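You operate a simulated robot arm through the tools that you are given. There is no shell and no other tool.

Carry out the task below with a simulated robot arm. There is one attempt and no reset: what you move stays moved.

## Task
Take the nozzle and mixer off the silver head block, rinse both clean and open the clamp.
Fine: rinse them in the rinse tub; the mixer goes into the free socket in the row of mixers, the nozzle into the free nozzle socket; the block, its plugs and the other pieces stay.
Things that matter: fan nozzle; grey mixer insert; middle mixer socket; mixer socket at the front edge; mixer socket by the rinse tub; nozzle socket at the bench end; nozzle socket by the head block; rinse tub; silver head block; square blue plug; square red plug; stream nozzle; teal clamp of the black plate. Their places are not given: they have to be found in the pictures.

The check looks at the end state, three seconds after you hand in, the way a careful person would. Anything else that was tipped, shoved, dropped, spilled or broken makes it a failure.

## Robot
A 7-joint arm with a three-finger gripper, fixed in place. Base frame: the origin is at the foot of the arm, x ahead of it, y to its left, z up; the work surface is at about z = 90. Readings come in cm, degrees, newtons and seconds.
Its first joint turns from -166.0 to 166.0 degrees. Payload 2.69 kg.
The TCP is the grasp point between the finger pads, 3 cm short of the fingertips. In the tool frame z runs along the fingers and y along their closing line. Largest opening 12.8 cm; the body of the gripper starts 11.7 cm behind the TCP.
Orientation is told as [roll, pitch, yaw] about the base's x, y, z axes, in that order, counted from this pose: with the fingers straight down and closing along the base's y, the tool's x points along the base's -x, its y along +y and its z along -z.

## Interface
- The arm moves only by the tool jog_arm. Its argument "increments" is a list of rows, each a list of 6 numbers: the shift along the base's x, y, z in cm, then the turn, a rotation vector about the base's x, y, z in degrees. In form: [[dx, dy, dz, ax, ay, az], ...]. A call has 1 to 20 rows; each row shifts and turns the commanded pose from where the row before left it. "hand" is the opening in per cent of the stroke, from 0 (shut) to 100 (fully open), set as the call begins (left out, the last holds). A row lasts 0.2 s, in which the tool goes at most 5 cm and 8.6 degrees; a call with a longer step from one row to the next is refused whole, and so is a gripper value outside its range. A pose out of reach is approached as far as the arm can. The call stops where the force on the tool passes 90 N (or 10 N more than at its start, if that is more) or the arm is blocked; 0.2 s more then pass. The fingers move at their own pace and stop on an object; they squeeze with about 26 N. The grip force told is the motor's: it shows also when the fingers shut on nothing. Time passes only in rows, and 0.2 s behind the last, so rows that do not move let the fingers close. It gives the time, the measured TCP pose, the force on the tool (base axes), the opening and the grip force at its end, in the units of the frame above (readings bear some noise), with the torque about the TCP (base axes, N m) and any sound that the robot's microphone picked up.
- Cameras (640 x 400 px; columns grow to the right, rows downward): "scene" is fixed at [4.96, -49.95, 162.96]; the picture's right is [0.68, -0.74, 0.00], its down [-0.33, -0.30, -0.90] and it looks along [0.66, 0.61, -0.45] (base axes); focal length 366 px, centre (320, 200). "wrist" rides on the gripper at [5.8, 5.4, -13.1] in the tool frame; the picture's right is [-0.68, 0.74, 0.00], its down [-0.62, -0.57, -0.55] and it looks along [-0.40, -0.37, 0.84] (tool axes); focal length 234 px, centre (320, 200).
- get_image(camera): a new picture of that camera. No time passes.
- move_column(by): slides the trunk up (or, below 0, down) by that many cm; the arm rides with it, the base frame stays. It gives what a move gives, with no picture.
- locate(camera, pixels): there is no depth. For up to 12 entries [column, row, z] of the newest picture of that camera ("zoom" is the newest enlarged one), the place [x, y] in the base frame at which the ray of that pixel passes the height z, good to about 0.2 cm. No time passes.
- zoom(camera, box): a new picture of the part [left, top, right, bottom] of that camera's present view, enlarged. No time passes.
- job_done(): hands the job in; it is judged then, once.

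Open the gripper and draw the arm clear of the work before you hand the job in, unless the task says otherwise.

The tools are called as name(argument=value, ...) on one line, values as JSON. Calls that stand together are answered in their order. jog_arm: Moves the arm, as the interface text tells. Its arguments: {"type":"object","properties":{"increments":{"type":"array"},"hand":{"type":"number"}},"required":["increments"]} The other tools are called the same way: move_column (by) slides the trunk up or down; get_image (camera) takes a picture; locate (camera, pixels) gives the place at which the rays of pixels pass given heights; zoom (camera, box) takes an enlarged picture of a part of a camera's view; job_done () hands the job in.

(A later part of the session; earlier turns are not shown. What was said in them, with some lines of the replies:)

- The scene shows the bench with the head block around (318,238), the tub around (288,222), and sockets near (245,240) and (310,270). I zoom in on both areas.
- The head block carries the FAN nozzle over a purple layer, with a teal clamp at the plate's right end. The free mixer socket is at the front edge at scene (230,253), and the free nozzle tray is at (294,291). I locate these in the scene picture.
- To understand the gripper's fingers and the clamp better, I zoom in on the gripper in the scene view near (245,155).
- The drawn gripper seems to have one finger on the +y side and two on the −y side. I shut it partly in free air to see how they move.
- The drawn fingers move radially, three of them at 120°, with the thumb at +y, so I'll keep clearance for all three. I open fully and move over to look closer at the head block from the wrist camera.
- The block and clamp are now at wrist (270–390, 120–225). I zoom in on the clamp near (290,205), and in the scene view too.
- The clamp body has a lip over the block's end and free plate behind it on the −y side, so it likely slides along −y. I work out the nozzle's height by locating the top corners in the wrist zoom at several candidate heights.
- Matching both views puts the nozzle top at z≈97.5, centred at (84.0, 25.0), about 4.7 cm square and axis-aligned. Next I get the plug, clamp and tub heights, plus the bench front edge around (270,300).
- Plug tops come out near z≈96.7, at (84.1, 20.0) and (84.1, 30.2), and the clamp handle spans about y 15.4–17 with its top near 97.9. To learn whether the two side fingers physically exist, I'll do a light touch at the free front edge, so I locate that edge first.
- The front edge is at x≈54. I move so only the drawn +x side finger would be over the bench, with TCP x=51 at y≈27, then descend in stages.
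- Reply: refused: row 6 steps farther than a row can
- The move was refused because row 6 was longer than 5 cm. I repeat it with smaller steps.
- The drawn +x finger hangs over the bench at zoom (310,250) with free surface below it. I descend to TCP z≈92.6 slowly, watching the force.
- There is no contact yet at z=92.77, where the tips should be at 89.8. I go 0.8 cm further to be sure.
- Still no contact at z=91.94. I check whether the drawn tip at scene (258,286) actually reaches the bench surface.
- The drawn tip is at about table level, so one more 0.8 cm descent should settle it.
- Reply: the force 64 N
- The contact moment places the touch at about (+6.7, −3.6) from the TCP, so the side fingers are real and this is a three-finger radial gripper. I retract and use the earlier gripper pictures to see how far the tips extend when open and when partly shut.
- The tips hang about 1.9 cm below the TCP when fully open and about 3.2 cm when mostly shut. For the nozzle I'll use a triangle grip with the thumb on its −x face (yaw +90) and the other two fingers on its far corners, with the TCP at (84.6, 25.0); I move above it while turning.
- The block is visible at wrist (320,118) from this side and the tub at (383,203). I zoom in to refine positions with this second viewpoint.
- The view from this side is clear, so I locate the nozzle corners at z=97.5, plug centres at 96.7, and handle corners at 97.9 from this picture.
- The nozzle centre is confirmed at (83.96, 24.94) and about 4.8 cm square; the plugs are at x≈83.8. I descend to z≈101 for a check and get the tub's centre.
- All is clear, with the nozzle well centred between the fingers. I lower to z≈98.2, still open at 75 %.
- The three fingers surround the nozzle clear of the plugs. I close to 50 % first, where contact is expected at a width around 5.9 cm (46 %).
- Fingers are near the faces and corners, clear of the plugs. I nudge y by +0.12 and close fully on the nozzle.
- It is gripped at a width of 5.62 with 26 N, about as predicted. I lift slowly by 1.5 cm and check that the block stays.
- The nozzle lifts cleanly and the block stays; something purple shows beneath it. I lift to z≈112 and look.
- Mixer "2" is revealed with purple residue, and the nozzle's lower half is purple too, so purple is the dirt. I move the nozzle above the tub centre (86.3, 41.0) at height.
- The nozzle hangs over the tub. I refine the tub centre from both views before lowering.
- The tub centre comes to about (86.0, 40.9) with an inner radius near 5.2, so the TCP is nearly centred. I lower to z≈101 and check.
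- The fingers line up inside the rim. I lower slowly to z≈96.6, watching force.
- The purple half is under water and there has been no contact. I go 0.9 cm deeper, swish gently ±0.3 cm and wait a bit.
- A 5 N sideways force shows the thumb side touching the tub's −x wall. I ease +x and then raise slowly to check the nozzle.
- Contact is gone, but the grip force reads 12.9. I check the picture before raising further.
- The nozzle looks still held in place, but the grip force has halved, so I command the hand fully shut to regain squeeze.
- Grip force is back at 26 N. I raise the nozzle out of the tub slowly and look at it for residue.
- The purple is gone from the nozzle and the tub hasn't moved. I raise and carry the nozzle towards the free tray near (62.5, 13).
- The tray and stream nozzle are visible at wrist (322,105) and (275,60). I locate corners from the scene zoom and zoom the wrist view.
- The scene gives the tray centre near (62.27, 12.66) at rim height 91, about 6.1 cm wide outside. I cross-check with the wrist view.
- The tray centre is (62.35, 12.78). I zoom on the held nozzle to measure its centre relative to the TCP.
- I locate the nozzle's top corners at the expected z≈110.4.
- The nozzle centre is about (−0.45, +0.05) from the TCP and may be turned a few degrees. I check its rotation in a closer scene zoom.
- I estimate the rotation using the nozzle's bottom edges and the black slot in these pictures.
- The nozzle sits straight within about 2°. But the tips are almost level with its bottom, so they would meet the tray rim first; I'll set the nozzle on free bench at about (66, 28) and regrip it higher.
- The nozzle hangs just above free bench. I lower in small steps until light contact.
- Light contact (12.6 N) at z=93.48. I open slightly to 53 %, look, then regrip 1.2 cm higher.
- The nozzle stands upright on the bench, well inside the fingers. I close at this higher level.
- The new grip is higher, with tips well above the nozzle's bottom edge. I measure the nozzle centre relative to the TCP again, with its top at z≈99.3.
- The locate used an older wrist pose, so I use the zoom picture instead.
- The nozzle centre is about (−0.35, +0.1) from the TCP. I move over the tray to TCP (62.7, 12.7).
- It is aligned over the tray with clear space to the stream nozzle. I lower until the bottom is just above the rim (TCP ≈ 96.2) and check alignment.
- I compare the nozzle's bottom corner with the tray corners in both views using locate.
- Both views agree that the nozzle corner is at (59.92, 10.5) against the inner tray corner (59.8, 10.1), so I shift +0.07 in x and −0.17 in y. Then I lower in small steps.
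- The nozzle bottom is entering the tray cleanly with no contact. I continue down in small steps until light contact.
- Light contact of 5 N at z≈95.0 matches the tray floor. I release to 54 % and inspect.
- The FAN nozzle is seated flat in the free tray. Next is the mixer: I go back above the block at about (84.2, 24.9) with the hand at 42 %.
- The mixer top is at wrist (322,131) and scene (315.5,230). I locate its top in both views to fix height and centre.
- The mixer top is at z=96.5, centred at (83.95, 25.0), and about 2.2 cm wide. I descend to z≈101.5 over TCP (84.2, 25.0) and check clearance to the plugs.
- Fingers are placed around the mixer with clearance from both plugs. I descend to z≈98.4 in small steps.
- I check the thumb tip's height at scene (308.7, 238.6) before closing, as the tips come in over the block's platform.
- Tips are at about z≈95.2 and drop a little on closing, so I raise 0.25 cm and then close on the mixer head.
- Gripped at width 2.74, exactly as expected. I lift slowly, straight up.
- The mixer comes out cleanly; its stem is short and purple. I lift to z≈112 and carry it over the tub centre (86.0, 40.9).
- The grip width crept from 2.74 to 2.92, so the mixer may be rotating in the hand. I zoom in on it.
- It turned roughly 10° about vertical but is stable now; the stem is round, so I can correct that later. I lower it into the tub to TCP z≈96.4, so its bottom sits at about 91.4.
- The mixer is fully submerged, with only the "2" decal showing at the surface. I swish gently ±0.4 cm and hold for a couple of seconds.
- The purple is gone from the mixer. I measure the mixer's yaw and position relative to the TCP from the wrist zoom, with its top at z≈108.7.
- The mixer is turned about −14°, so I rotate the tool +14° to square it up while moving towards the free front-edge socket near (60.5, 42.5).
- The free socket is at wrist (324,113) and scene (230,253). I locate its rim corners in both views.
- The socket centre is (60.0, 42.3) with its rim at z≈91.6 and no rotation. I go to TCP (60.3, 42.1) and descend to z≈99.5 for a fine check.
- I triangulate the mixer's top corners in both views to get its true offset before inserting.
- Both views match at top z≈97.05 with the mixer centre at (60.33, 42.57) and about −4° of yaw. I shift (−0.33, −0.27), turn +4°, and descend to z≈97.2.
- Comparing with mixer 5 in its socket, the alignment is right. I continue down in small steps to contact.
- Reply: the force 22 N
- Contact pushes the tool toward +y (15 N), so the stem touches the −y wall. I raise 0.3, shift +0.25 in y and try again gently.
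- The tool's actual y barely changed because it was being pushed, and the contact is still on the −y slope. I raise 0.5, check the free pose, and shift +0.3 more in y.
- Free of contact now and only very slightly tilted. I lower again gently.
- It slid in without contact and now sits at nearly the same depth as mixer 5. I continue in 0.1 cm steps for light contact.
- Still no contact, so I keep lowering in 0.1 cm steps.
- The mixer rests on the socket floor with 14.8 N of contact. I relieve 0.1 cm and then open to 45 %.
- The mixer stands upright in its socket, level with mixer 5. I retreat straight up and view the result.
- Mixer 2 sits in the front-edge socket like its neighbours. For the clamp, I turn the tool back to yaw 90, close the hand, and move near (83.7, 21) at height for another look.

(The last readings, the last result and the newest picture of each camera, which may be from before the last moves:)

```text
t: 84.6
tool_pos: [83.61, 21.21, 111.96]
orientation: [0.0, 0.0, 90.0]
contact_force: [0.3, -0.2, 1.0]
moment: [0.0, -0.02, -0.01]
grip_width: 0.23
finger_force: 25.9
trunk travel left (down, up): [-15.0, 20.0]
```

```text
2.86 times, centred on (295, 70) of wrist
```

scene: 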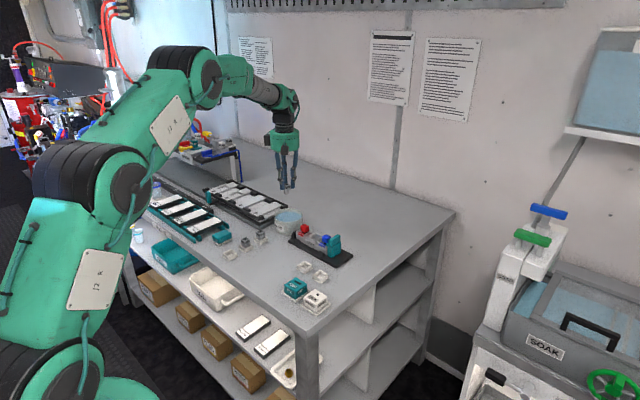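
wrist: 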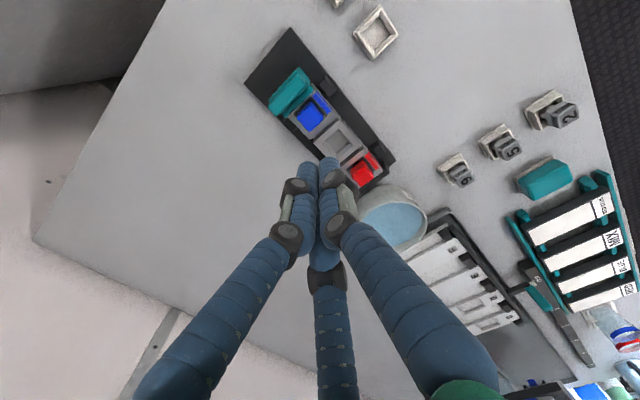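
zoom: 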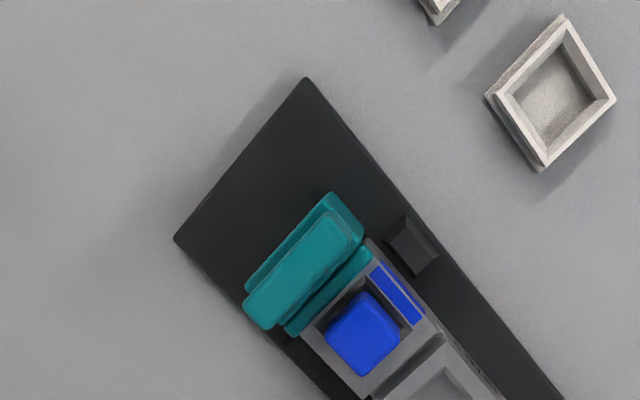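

The plate leaves about 5 cm free behind the clamp on the −y side. I locate the handle, lip, blue plug and plate end from this view.

locate(camera="zoom", pixels=[[305, 78, 91], [175, 240, 91], [330, 208, 97.9], [362, 232, 97.9], [265, 330, 97.9], [244, 300, 97.9], [362, 325, 96.2], [362, 290, 96.2], [330, 345, 96.2], [372, 258, 95], [292, 336, 95]])

zoom(camera="scene", box=[315, 225, 355, 260])

locate(camera="zoom", pixels=[[248, 180, 97.9], [352, 107, 97.9], [383, 120, 97.9], [280, 192, 97.9], [222, 118, 96.2], [240, 215, 95]])

```text
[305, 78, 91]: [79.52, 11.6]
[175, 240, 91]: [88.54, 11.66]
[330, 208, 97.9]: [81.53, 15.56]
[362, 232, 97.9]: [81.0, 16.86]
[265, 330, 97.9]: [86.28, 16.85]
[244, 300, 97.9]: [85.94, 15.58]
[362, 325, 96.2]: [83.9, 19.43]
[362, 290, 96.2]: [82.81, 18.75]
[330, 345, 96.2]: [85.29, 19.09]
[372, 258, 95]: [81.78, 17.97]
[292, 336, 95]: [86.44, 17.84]
```

```text
11.43 times, centred on (335, 242) of scene
```

zoom: 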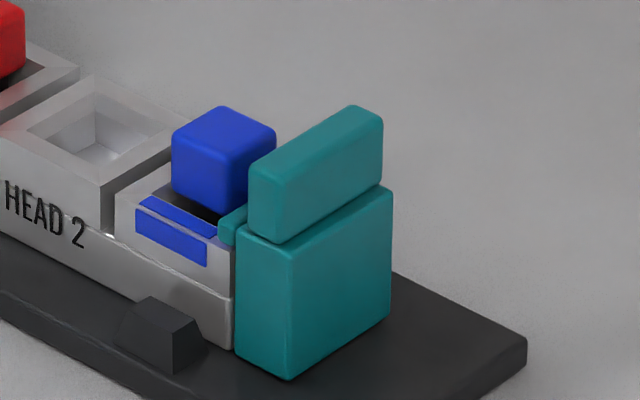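

```text
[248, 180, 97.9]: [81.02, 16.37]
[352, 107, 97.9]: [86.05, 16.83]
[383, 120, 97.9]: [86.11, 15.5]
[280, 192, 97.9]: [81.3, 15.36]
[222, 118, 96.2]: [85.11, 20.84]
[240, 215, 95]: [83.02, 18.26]
```

The handle spans x 81.1–86.1 and y 15.45–16.85 with its top at 97.9; the blue plug top is at about 96.2. I'll use the closed fingers as a pusher: first descend to z≈102 at y=20 and check the tip height.

jog_arm(increments=[[0.05, -0.4, -3, 0, 0, 0], [0, -0.4, -3, 0, 0, 0], [0, -0.4, -3, 0, 0, 0], [0, 0, -0.9, 0, 0, 0], [0, 0, 0, 0, 0, 0]])

zoom(camera="scene", box=[305, 210, 355, 255])

zoom(camera="wrist", box=[230, 30, 400, 200])

```text
t: 85.8
tool_pos: [83.87, 19.92, 101.98]
orientation: [0.0, 0.1, 90.0]
contact_force: [-0.1, -0.7, 0.0]
moment: [0.0, 0.03, 0.02]
grip_width: 0.2
finger_force: 26.2
trunk travel left (down, up): [-15.0, 20.0]
```

```text
8.89 times, centred on (330, 232) of scene
```

zoom: 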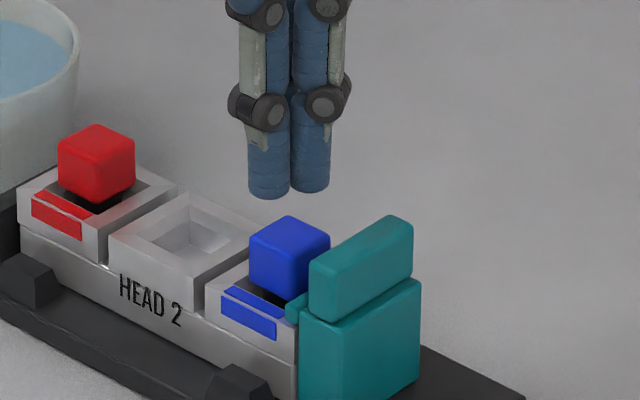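

```text
2.35 times, centred on (315, 115) of wrist
```

zoom: 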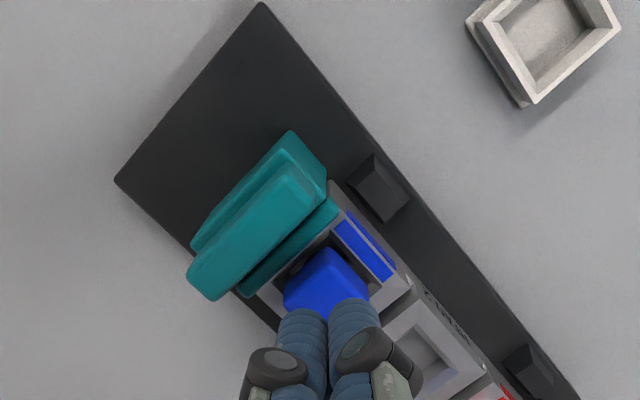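

locate(camera="scene", pixels=[[324.15, 231.4, 98], [324.15, 231.4, 98.5], [324.15, 231.4, 99]])

```text
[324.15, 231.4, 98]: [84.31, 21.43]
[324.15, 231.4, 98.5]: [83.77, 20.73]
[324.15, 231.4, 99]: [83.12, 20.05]
```

The tips are about 3.0 cm below the TCP. I descend to z≈99.7, which puts the tips at about 96.7, watching for contact with the blue plug.

jog_arm(increments=[[-0.1, 0, -0.8, 0, 0, 0], [0, 0, -0.7, 0, 0, 0], [0, 0, -0.4, 0, 0, 0], [0, 0, -0.3, 0, 0, 0], [0, 0, 0, 0, 0, 0]])

zoom(camera="scene", box=[305, 210, 355, 255])

zoom(camera="wrist", box=[230, 30, 400, 200])

```text
t: 87.0
tool_pos: [83.78, 19.95, 99.8]
orientation: [0.0, 0.0, 90.0]
contact_force: [0.1, 0.3, 0.0]
moment: [-0.01, 0.02, 0.0]
grip_width: 0.2
finger_force: 25.7
trunk travel left (down, up): [-15.0, 20.0]
```

```text
8.89 times, centred on (330, 232) of scene
```

zoom: 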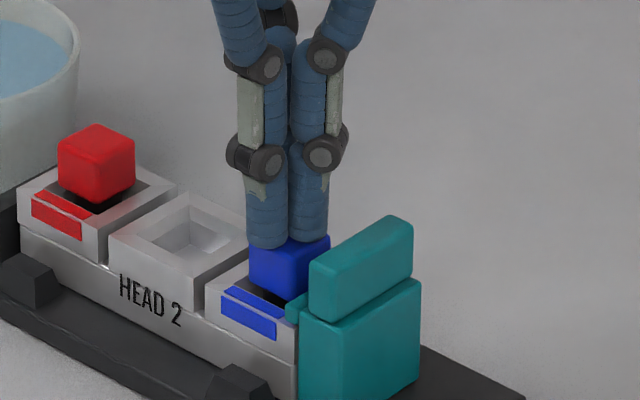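

```text
2.35 times, centred on (315, 115) of wrist
```

zoom: 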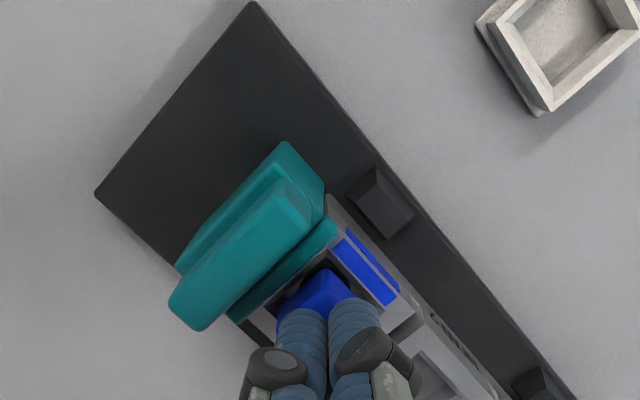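

The tips clear the blue plug. I move −y in small steps until the fingers meet the handle.

jog_arm(increments=[[0, -0.3, 0, 0, 0, 0], [0, -0.3, 0, 0, 0, 0], [0, -0.3, 0, 0, 0, 0], [0, -0.3, 0, 0, 0, 0], [0, -0.3, 0, 0, 0, 0], [0, -0.2, 0, 0, 0, 0], [0, 0, 0, 0, 0, 0]])

zoom(camera="scene", box=[305, 210, 355, 255])

```text
t: 88.6
tool_pos: [83.74, 18.21, 99.88]
orientation: [-0.1, 0.1, 90.1]
contact_force: [-0.3, -0.8, -0.4]
moment: [-0.01, 0.0, 0.0]
grip_width: 0.21
finger_force: 25.9
trunk travel left (down, up): [-15.0, 20.0]
```

```text
8.89 times, centred on (330, 232) of scene
```

zoom: 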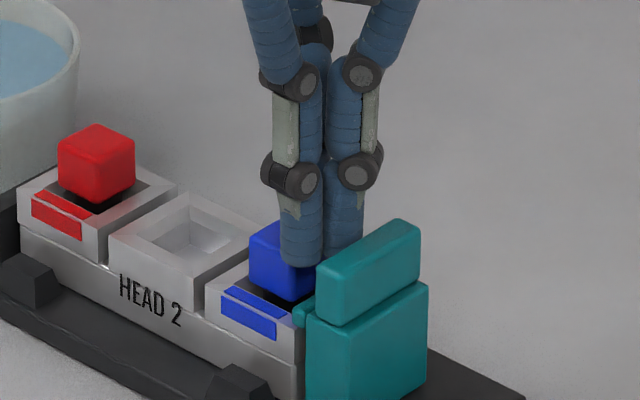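

The clamp is sliding: it has moved about 7 px right with negligible force, and the block is unmoved. I continue pushing −y by 1.5 cm.

jog_arm(increments=[[0, -0.25, 0, 0, 0, 0], [0, -0.25, 0, 0, 0, 0], [0, -0.25, 0, 0, 0, 0], [0, -0.25, 0, 0, 0, 0], [0, -0.25, 0, 0, 0, 0], [0, -0.25, 0, 0, 0, 0], [0, 0, 0, 0, 0, 0]])

zoom(camera="scene", box=[305, 210, 365, 265])

```text
t: 90.2
tool_pos: [83.63, 16.82, 99.85]
orientation: [0.0, -0.1, 90.0]
contact_force: [-1.2, 13.9, 0.0]
moment: [0.32, -0.02, 0.08]
grip_width: 0.21
finger_force: 26.0
trunk travel left (down, up): [-15.0, 20.0]
```

```text
7.27 times, centred on (335, 238) of scene
```

zoom: 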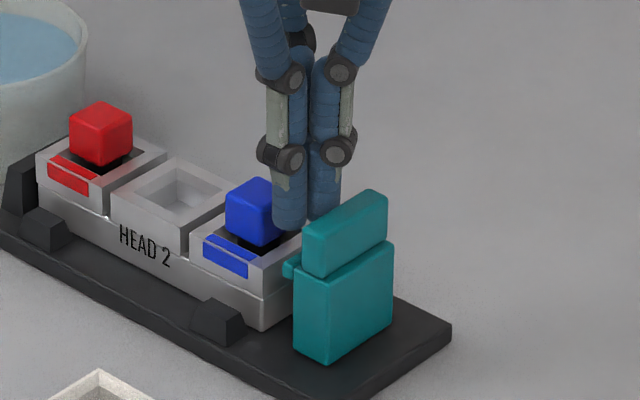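

The jaw is leaving the block with 14 N of push, and the plate hasn't moved. I continue 0.8 cm more in small steps.

jog_arm(increments=[[0, -0.2, 0, 0, 0, 0], [0, -0.2, 0, 0, 0, 0], [0, -0.2, 0, 0, 0, 0], [0, -0.2, 0, 0, 0, 0], [0, 0, 0, 0, 0, 0]])

zoom(camera="scene", box=[305, 210, 365, 265])

zoom(camera="wrist", box=[200, 10, 390, 200])

```text
t: 91.4
tool_pos: [83.68, 16.49, 99.87]
orientation: [-0.2, 0.1, 90.1]
contact_force: [1.5, 74.5, -2.0]
moment: [1.45, -0.3, 0.38]
grip_width: 0.22
finger_force: 26.8
trunk travel left (down, up): [-15.0, 20.0]
```

```text
7.27 times, centred on (335, 238) of scene
```

zoom: 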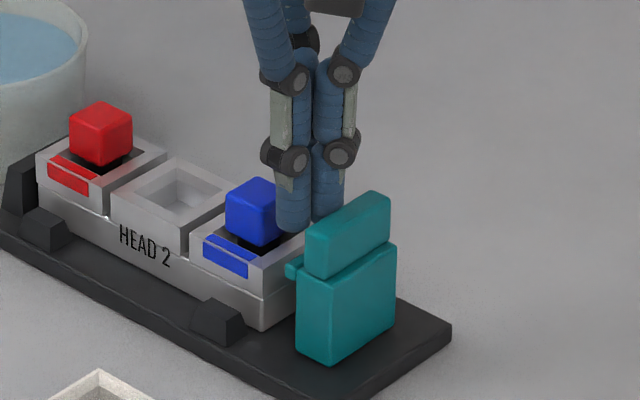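

```text
2.11 times, centred on (295, 105) of wrist
```

zoom: 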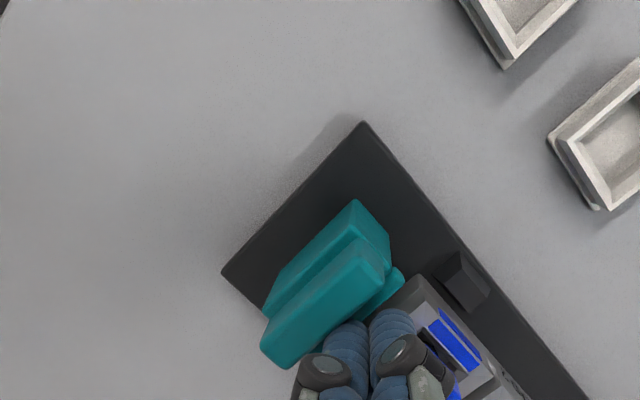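

The push rose to 74 N with no further motion, so the clamp has reached its end stop, and the plate still hasn't moved. I back off +y and raise, then check it stays open.

jog_arm(increments=[[0, 0.5, 0, 0, 0, 0], [0, 0.4, 0, 0, 0, 0], [0, 0, 0.8, 0, 0, 0], [0, 0, 2, 0, 0, 0], [0, 0, 3, 0, 0, 0], [0, 0, 4, 0, 0, 0], [0, 0, 4, 0, 0, 0], [0, 0, 0, 0, 0, 0], [0, 0, 0, 0, 0, 0]])

zoom(camera="scene", box=[295, 210, 365, 265])

get_image(camera="wrist")

zoom(camera="wrist", box=[220, 0, 390, 160])

```text
t: 93.4
tool_pos: [83.69, 16.78, 113.53]
orientation: [0.1, 0.0, 90.1]
contact_force: [0.8, -0.3, 0.2]
moment: [-0.01, 0.02, 0.0]
grip_width: 0.2
finger_force: 26.4
trunk travel left (down, up): [-15.0, 20.0]
```

```text
7.27 times, centred on (330, 238) of scene
```

zoom: 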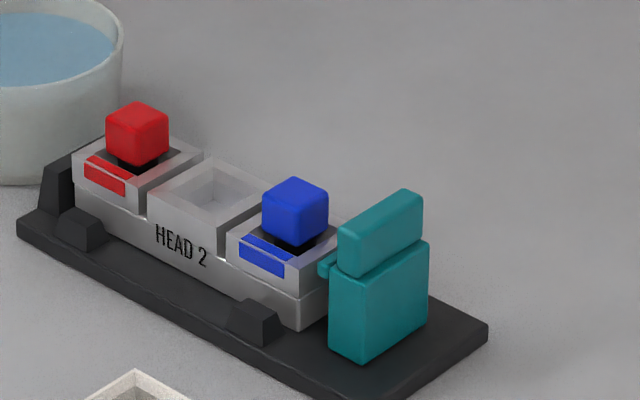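

```text
taken
```

wrist: 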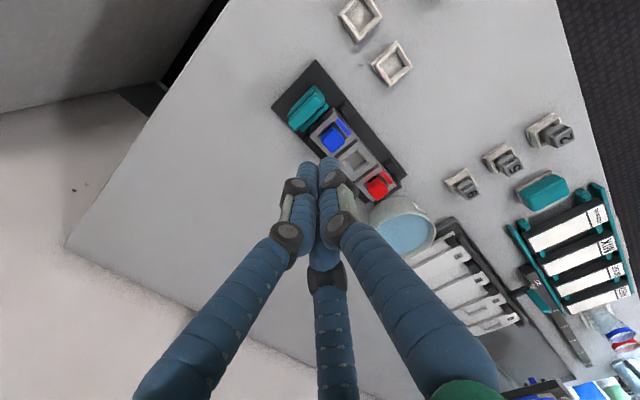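

```text
2.50 times, centred on (305, 80) of wrist
```

zoom: 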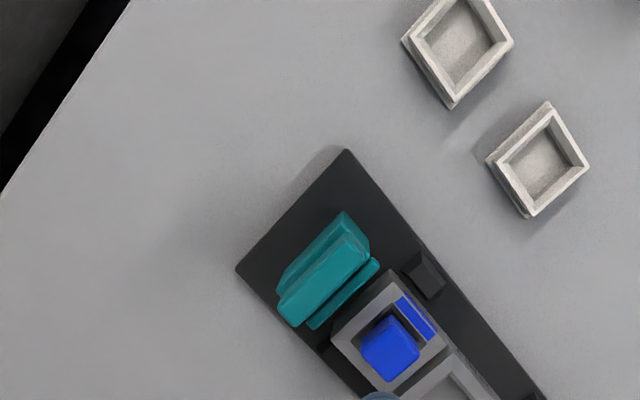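

The clamp stays out, at its end stop. I verify the gap between jaw lip and block end, and wait a moment to ensure it doesn't creep back.

locate(camera="zoom", pixels=[[378, 262, 95], [312, 328, 95], [392, 270, 94], [332, 338, 94], [346, 215, 97.9], [370, 250, 97.9], [295, 327, 97.9]])

jog_arm(increments=[[-2, 1, 1, 0, 0, 0], [-3, 1, 1, 0, 0, 0], [-4, 1, 0, 0, 0, 0], [-4, 0, 0, 0, 0, 0], [-4, 0, 0, 0, 0, 0], [-4, 0, 0, 0, 0, 0], [0, 0, 0, 0, 0, 0], [0, 0, 0, 0, 0, 0]], hand=60)

get_image(camera="wrist")

zoom(camera="scene", box=[315, 220, 355, 260])

get_image(camera="scene")

```text
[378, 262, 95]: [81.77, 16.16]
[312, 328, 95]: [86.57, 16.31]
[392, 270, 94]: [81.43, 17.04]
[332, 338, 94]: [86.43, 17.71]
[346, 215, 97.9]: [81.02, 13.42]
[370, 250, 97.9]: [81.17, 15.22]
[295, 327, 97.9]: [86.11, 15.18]
```

```text
t: 95.2
tool_pos: [62.99, 19.83, 115.45]
orientation: [0.0, -0.1, 89.9]
contact_force: [0.6, 0.7, 0.0]
moment: [-0.02, 0.04, 0.0]
grip_width: 7.67
finger_force: 0.1
trunk travel left (down, up): [-15.0, 20.0]
```

```text
taken
```

wrist: 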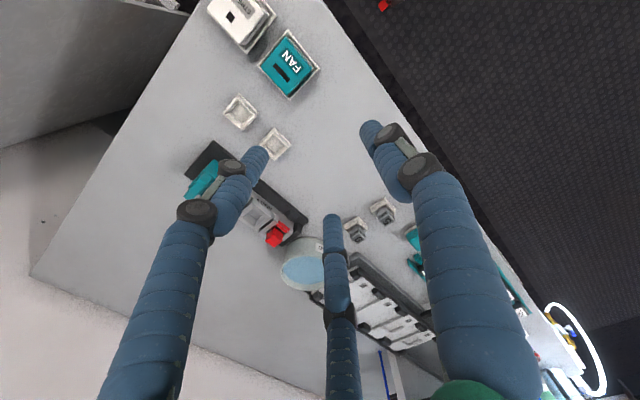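

```text
10.00 times, centred on (335, 240) of scene
```

zoom: 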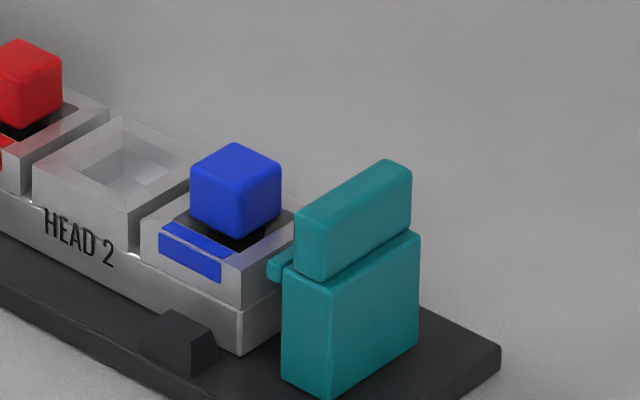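

```text
taken
```

scene: 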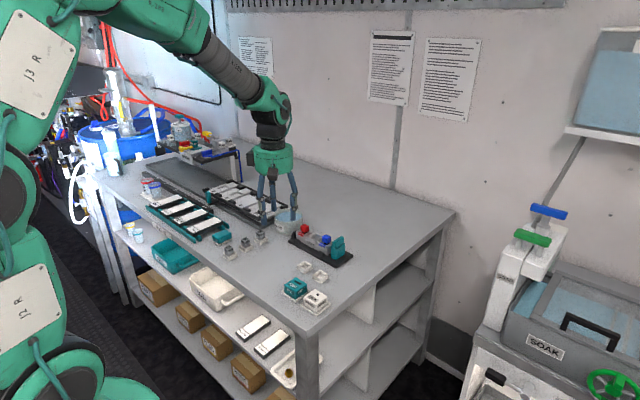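

The jaw lip is at y≈16.2 against the block end at about 17.2, so the clamp is open and stays open. I do a final check of tub, mixers and nozzles.

zoom(camera="scene", box=[205, 200, 350, 315])

zoom(camera="wrist", box=[190, 0, 420, 250])

```text
3.48 times, centred on (278, 258) of scene
```

zoom: 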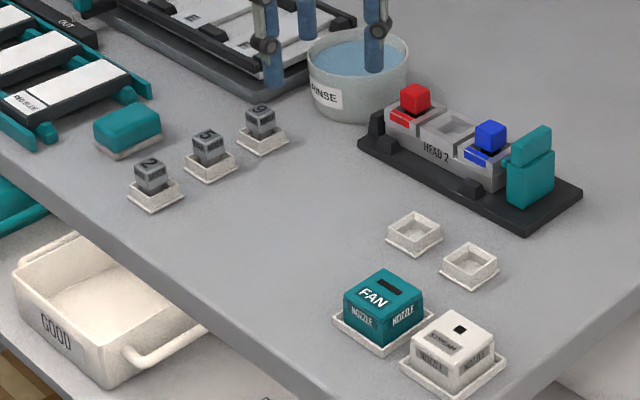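

```text
1.60 times, centred on (305, 125) of wrist
```

zoom: 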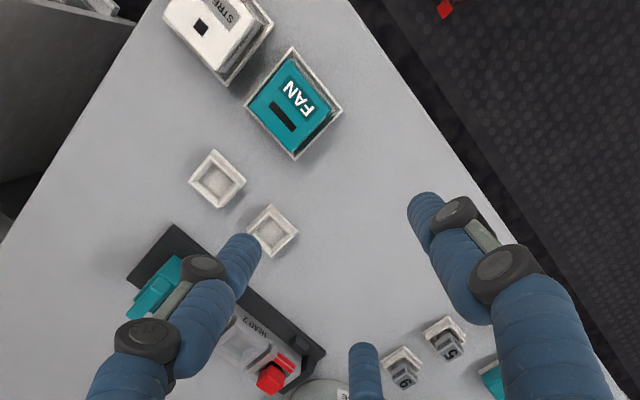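

Everything is in place: nozzle in its tray, mixer 2 in its socket, clamp open, plugs, block and tub undisturbed. I open the hand fully and raise the arm clear before handing in.

jog_arm(increments=[[-2, 0, 3, 0, 0, 0], [-2, 0, 3, 0, 0, 0], [-2, 0, 3, 0, 0, 0], [0, 0, 0, 0, 0, 0], [0, 0, 0, 0, 0, 0]], hand=100)

zoom(camera="scene", box=[205, 200, 350, 315])

```text
t: 96.4
tool_pos: [56.82, 19.71, 124.55]
orientation: [0.0, -0.1, 90.0]
contact_force: [0.1, -0.2, -0.5]
moment: [0.0, 0.01, -0.05]
grip_width: 12.78
finger_force: 0.0
trunk travel left (down, up): [-15.0, 20.0]
```

```text
3.48 times, centred on (278, 258) of scene
```

zoom: 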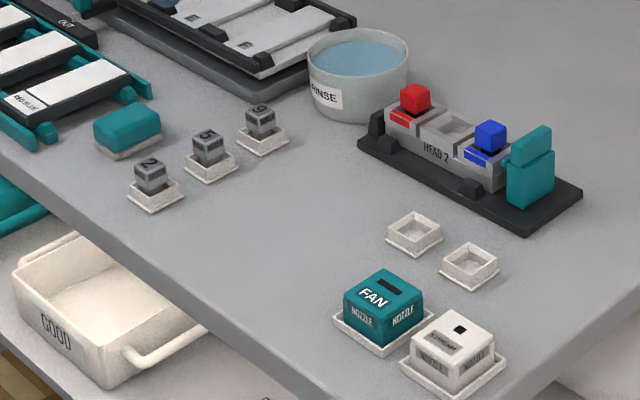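

The arm is clear, the gripper is open, and the end state looks right, so I hand the job in.

job_done()

```text
The job is handed in.
```

The fan nozzle and grey mixer are off the silver head block and rinsed, and the clamp is open. I handed the job in, but no verdict has come back.

- **Fan nozzle:** I rinsed it in the tub until no purple residue showed. It now sits flat in the free nozzle socket next to the stream nozzle. On the way I set it on a bare spot of the bench for a moment to take a higher grip.
- **Grey mixer (number 2):** I rinsed it until no purple showed. It stands upright in the free mixer socket at the front edge, about 0.3 cm off centre. The stem caught the socket wall on the first two tries, so I lifted it and shifted it slightly.
- **Clamp:** I slid it back to its end stop. Its jaw is now about 1 cm clear of the block, and it stayed there when I let go.
- **Everything else:** The block, both plugs, the tub and the other pieces look undisturbed in the final picture. While rinsing the nozzle, a finger pressed the tub wall at about 5 N, but the tub did not move.

The gripper is a three-finger one, not the two-finger one described. I confirmed this early with a touch test on bare bench at the front edge, which peaked at about 59 N.
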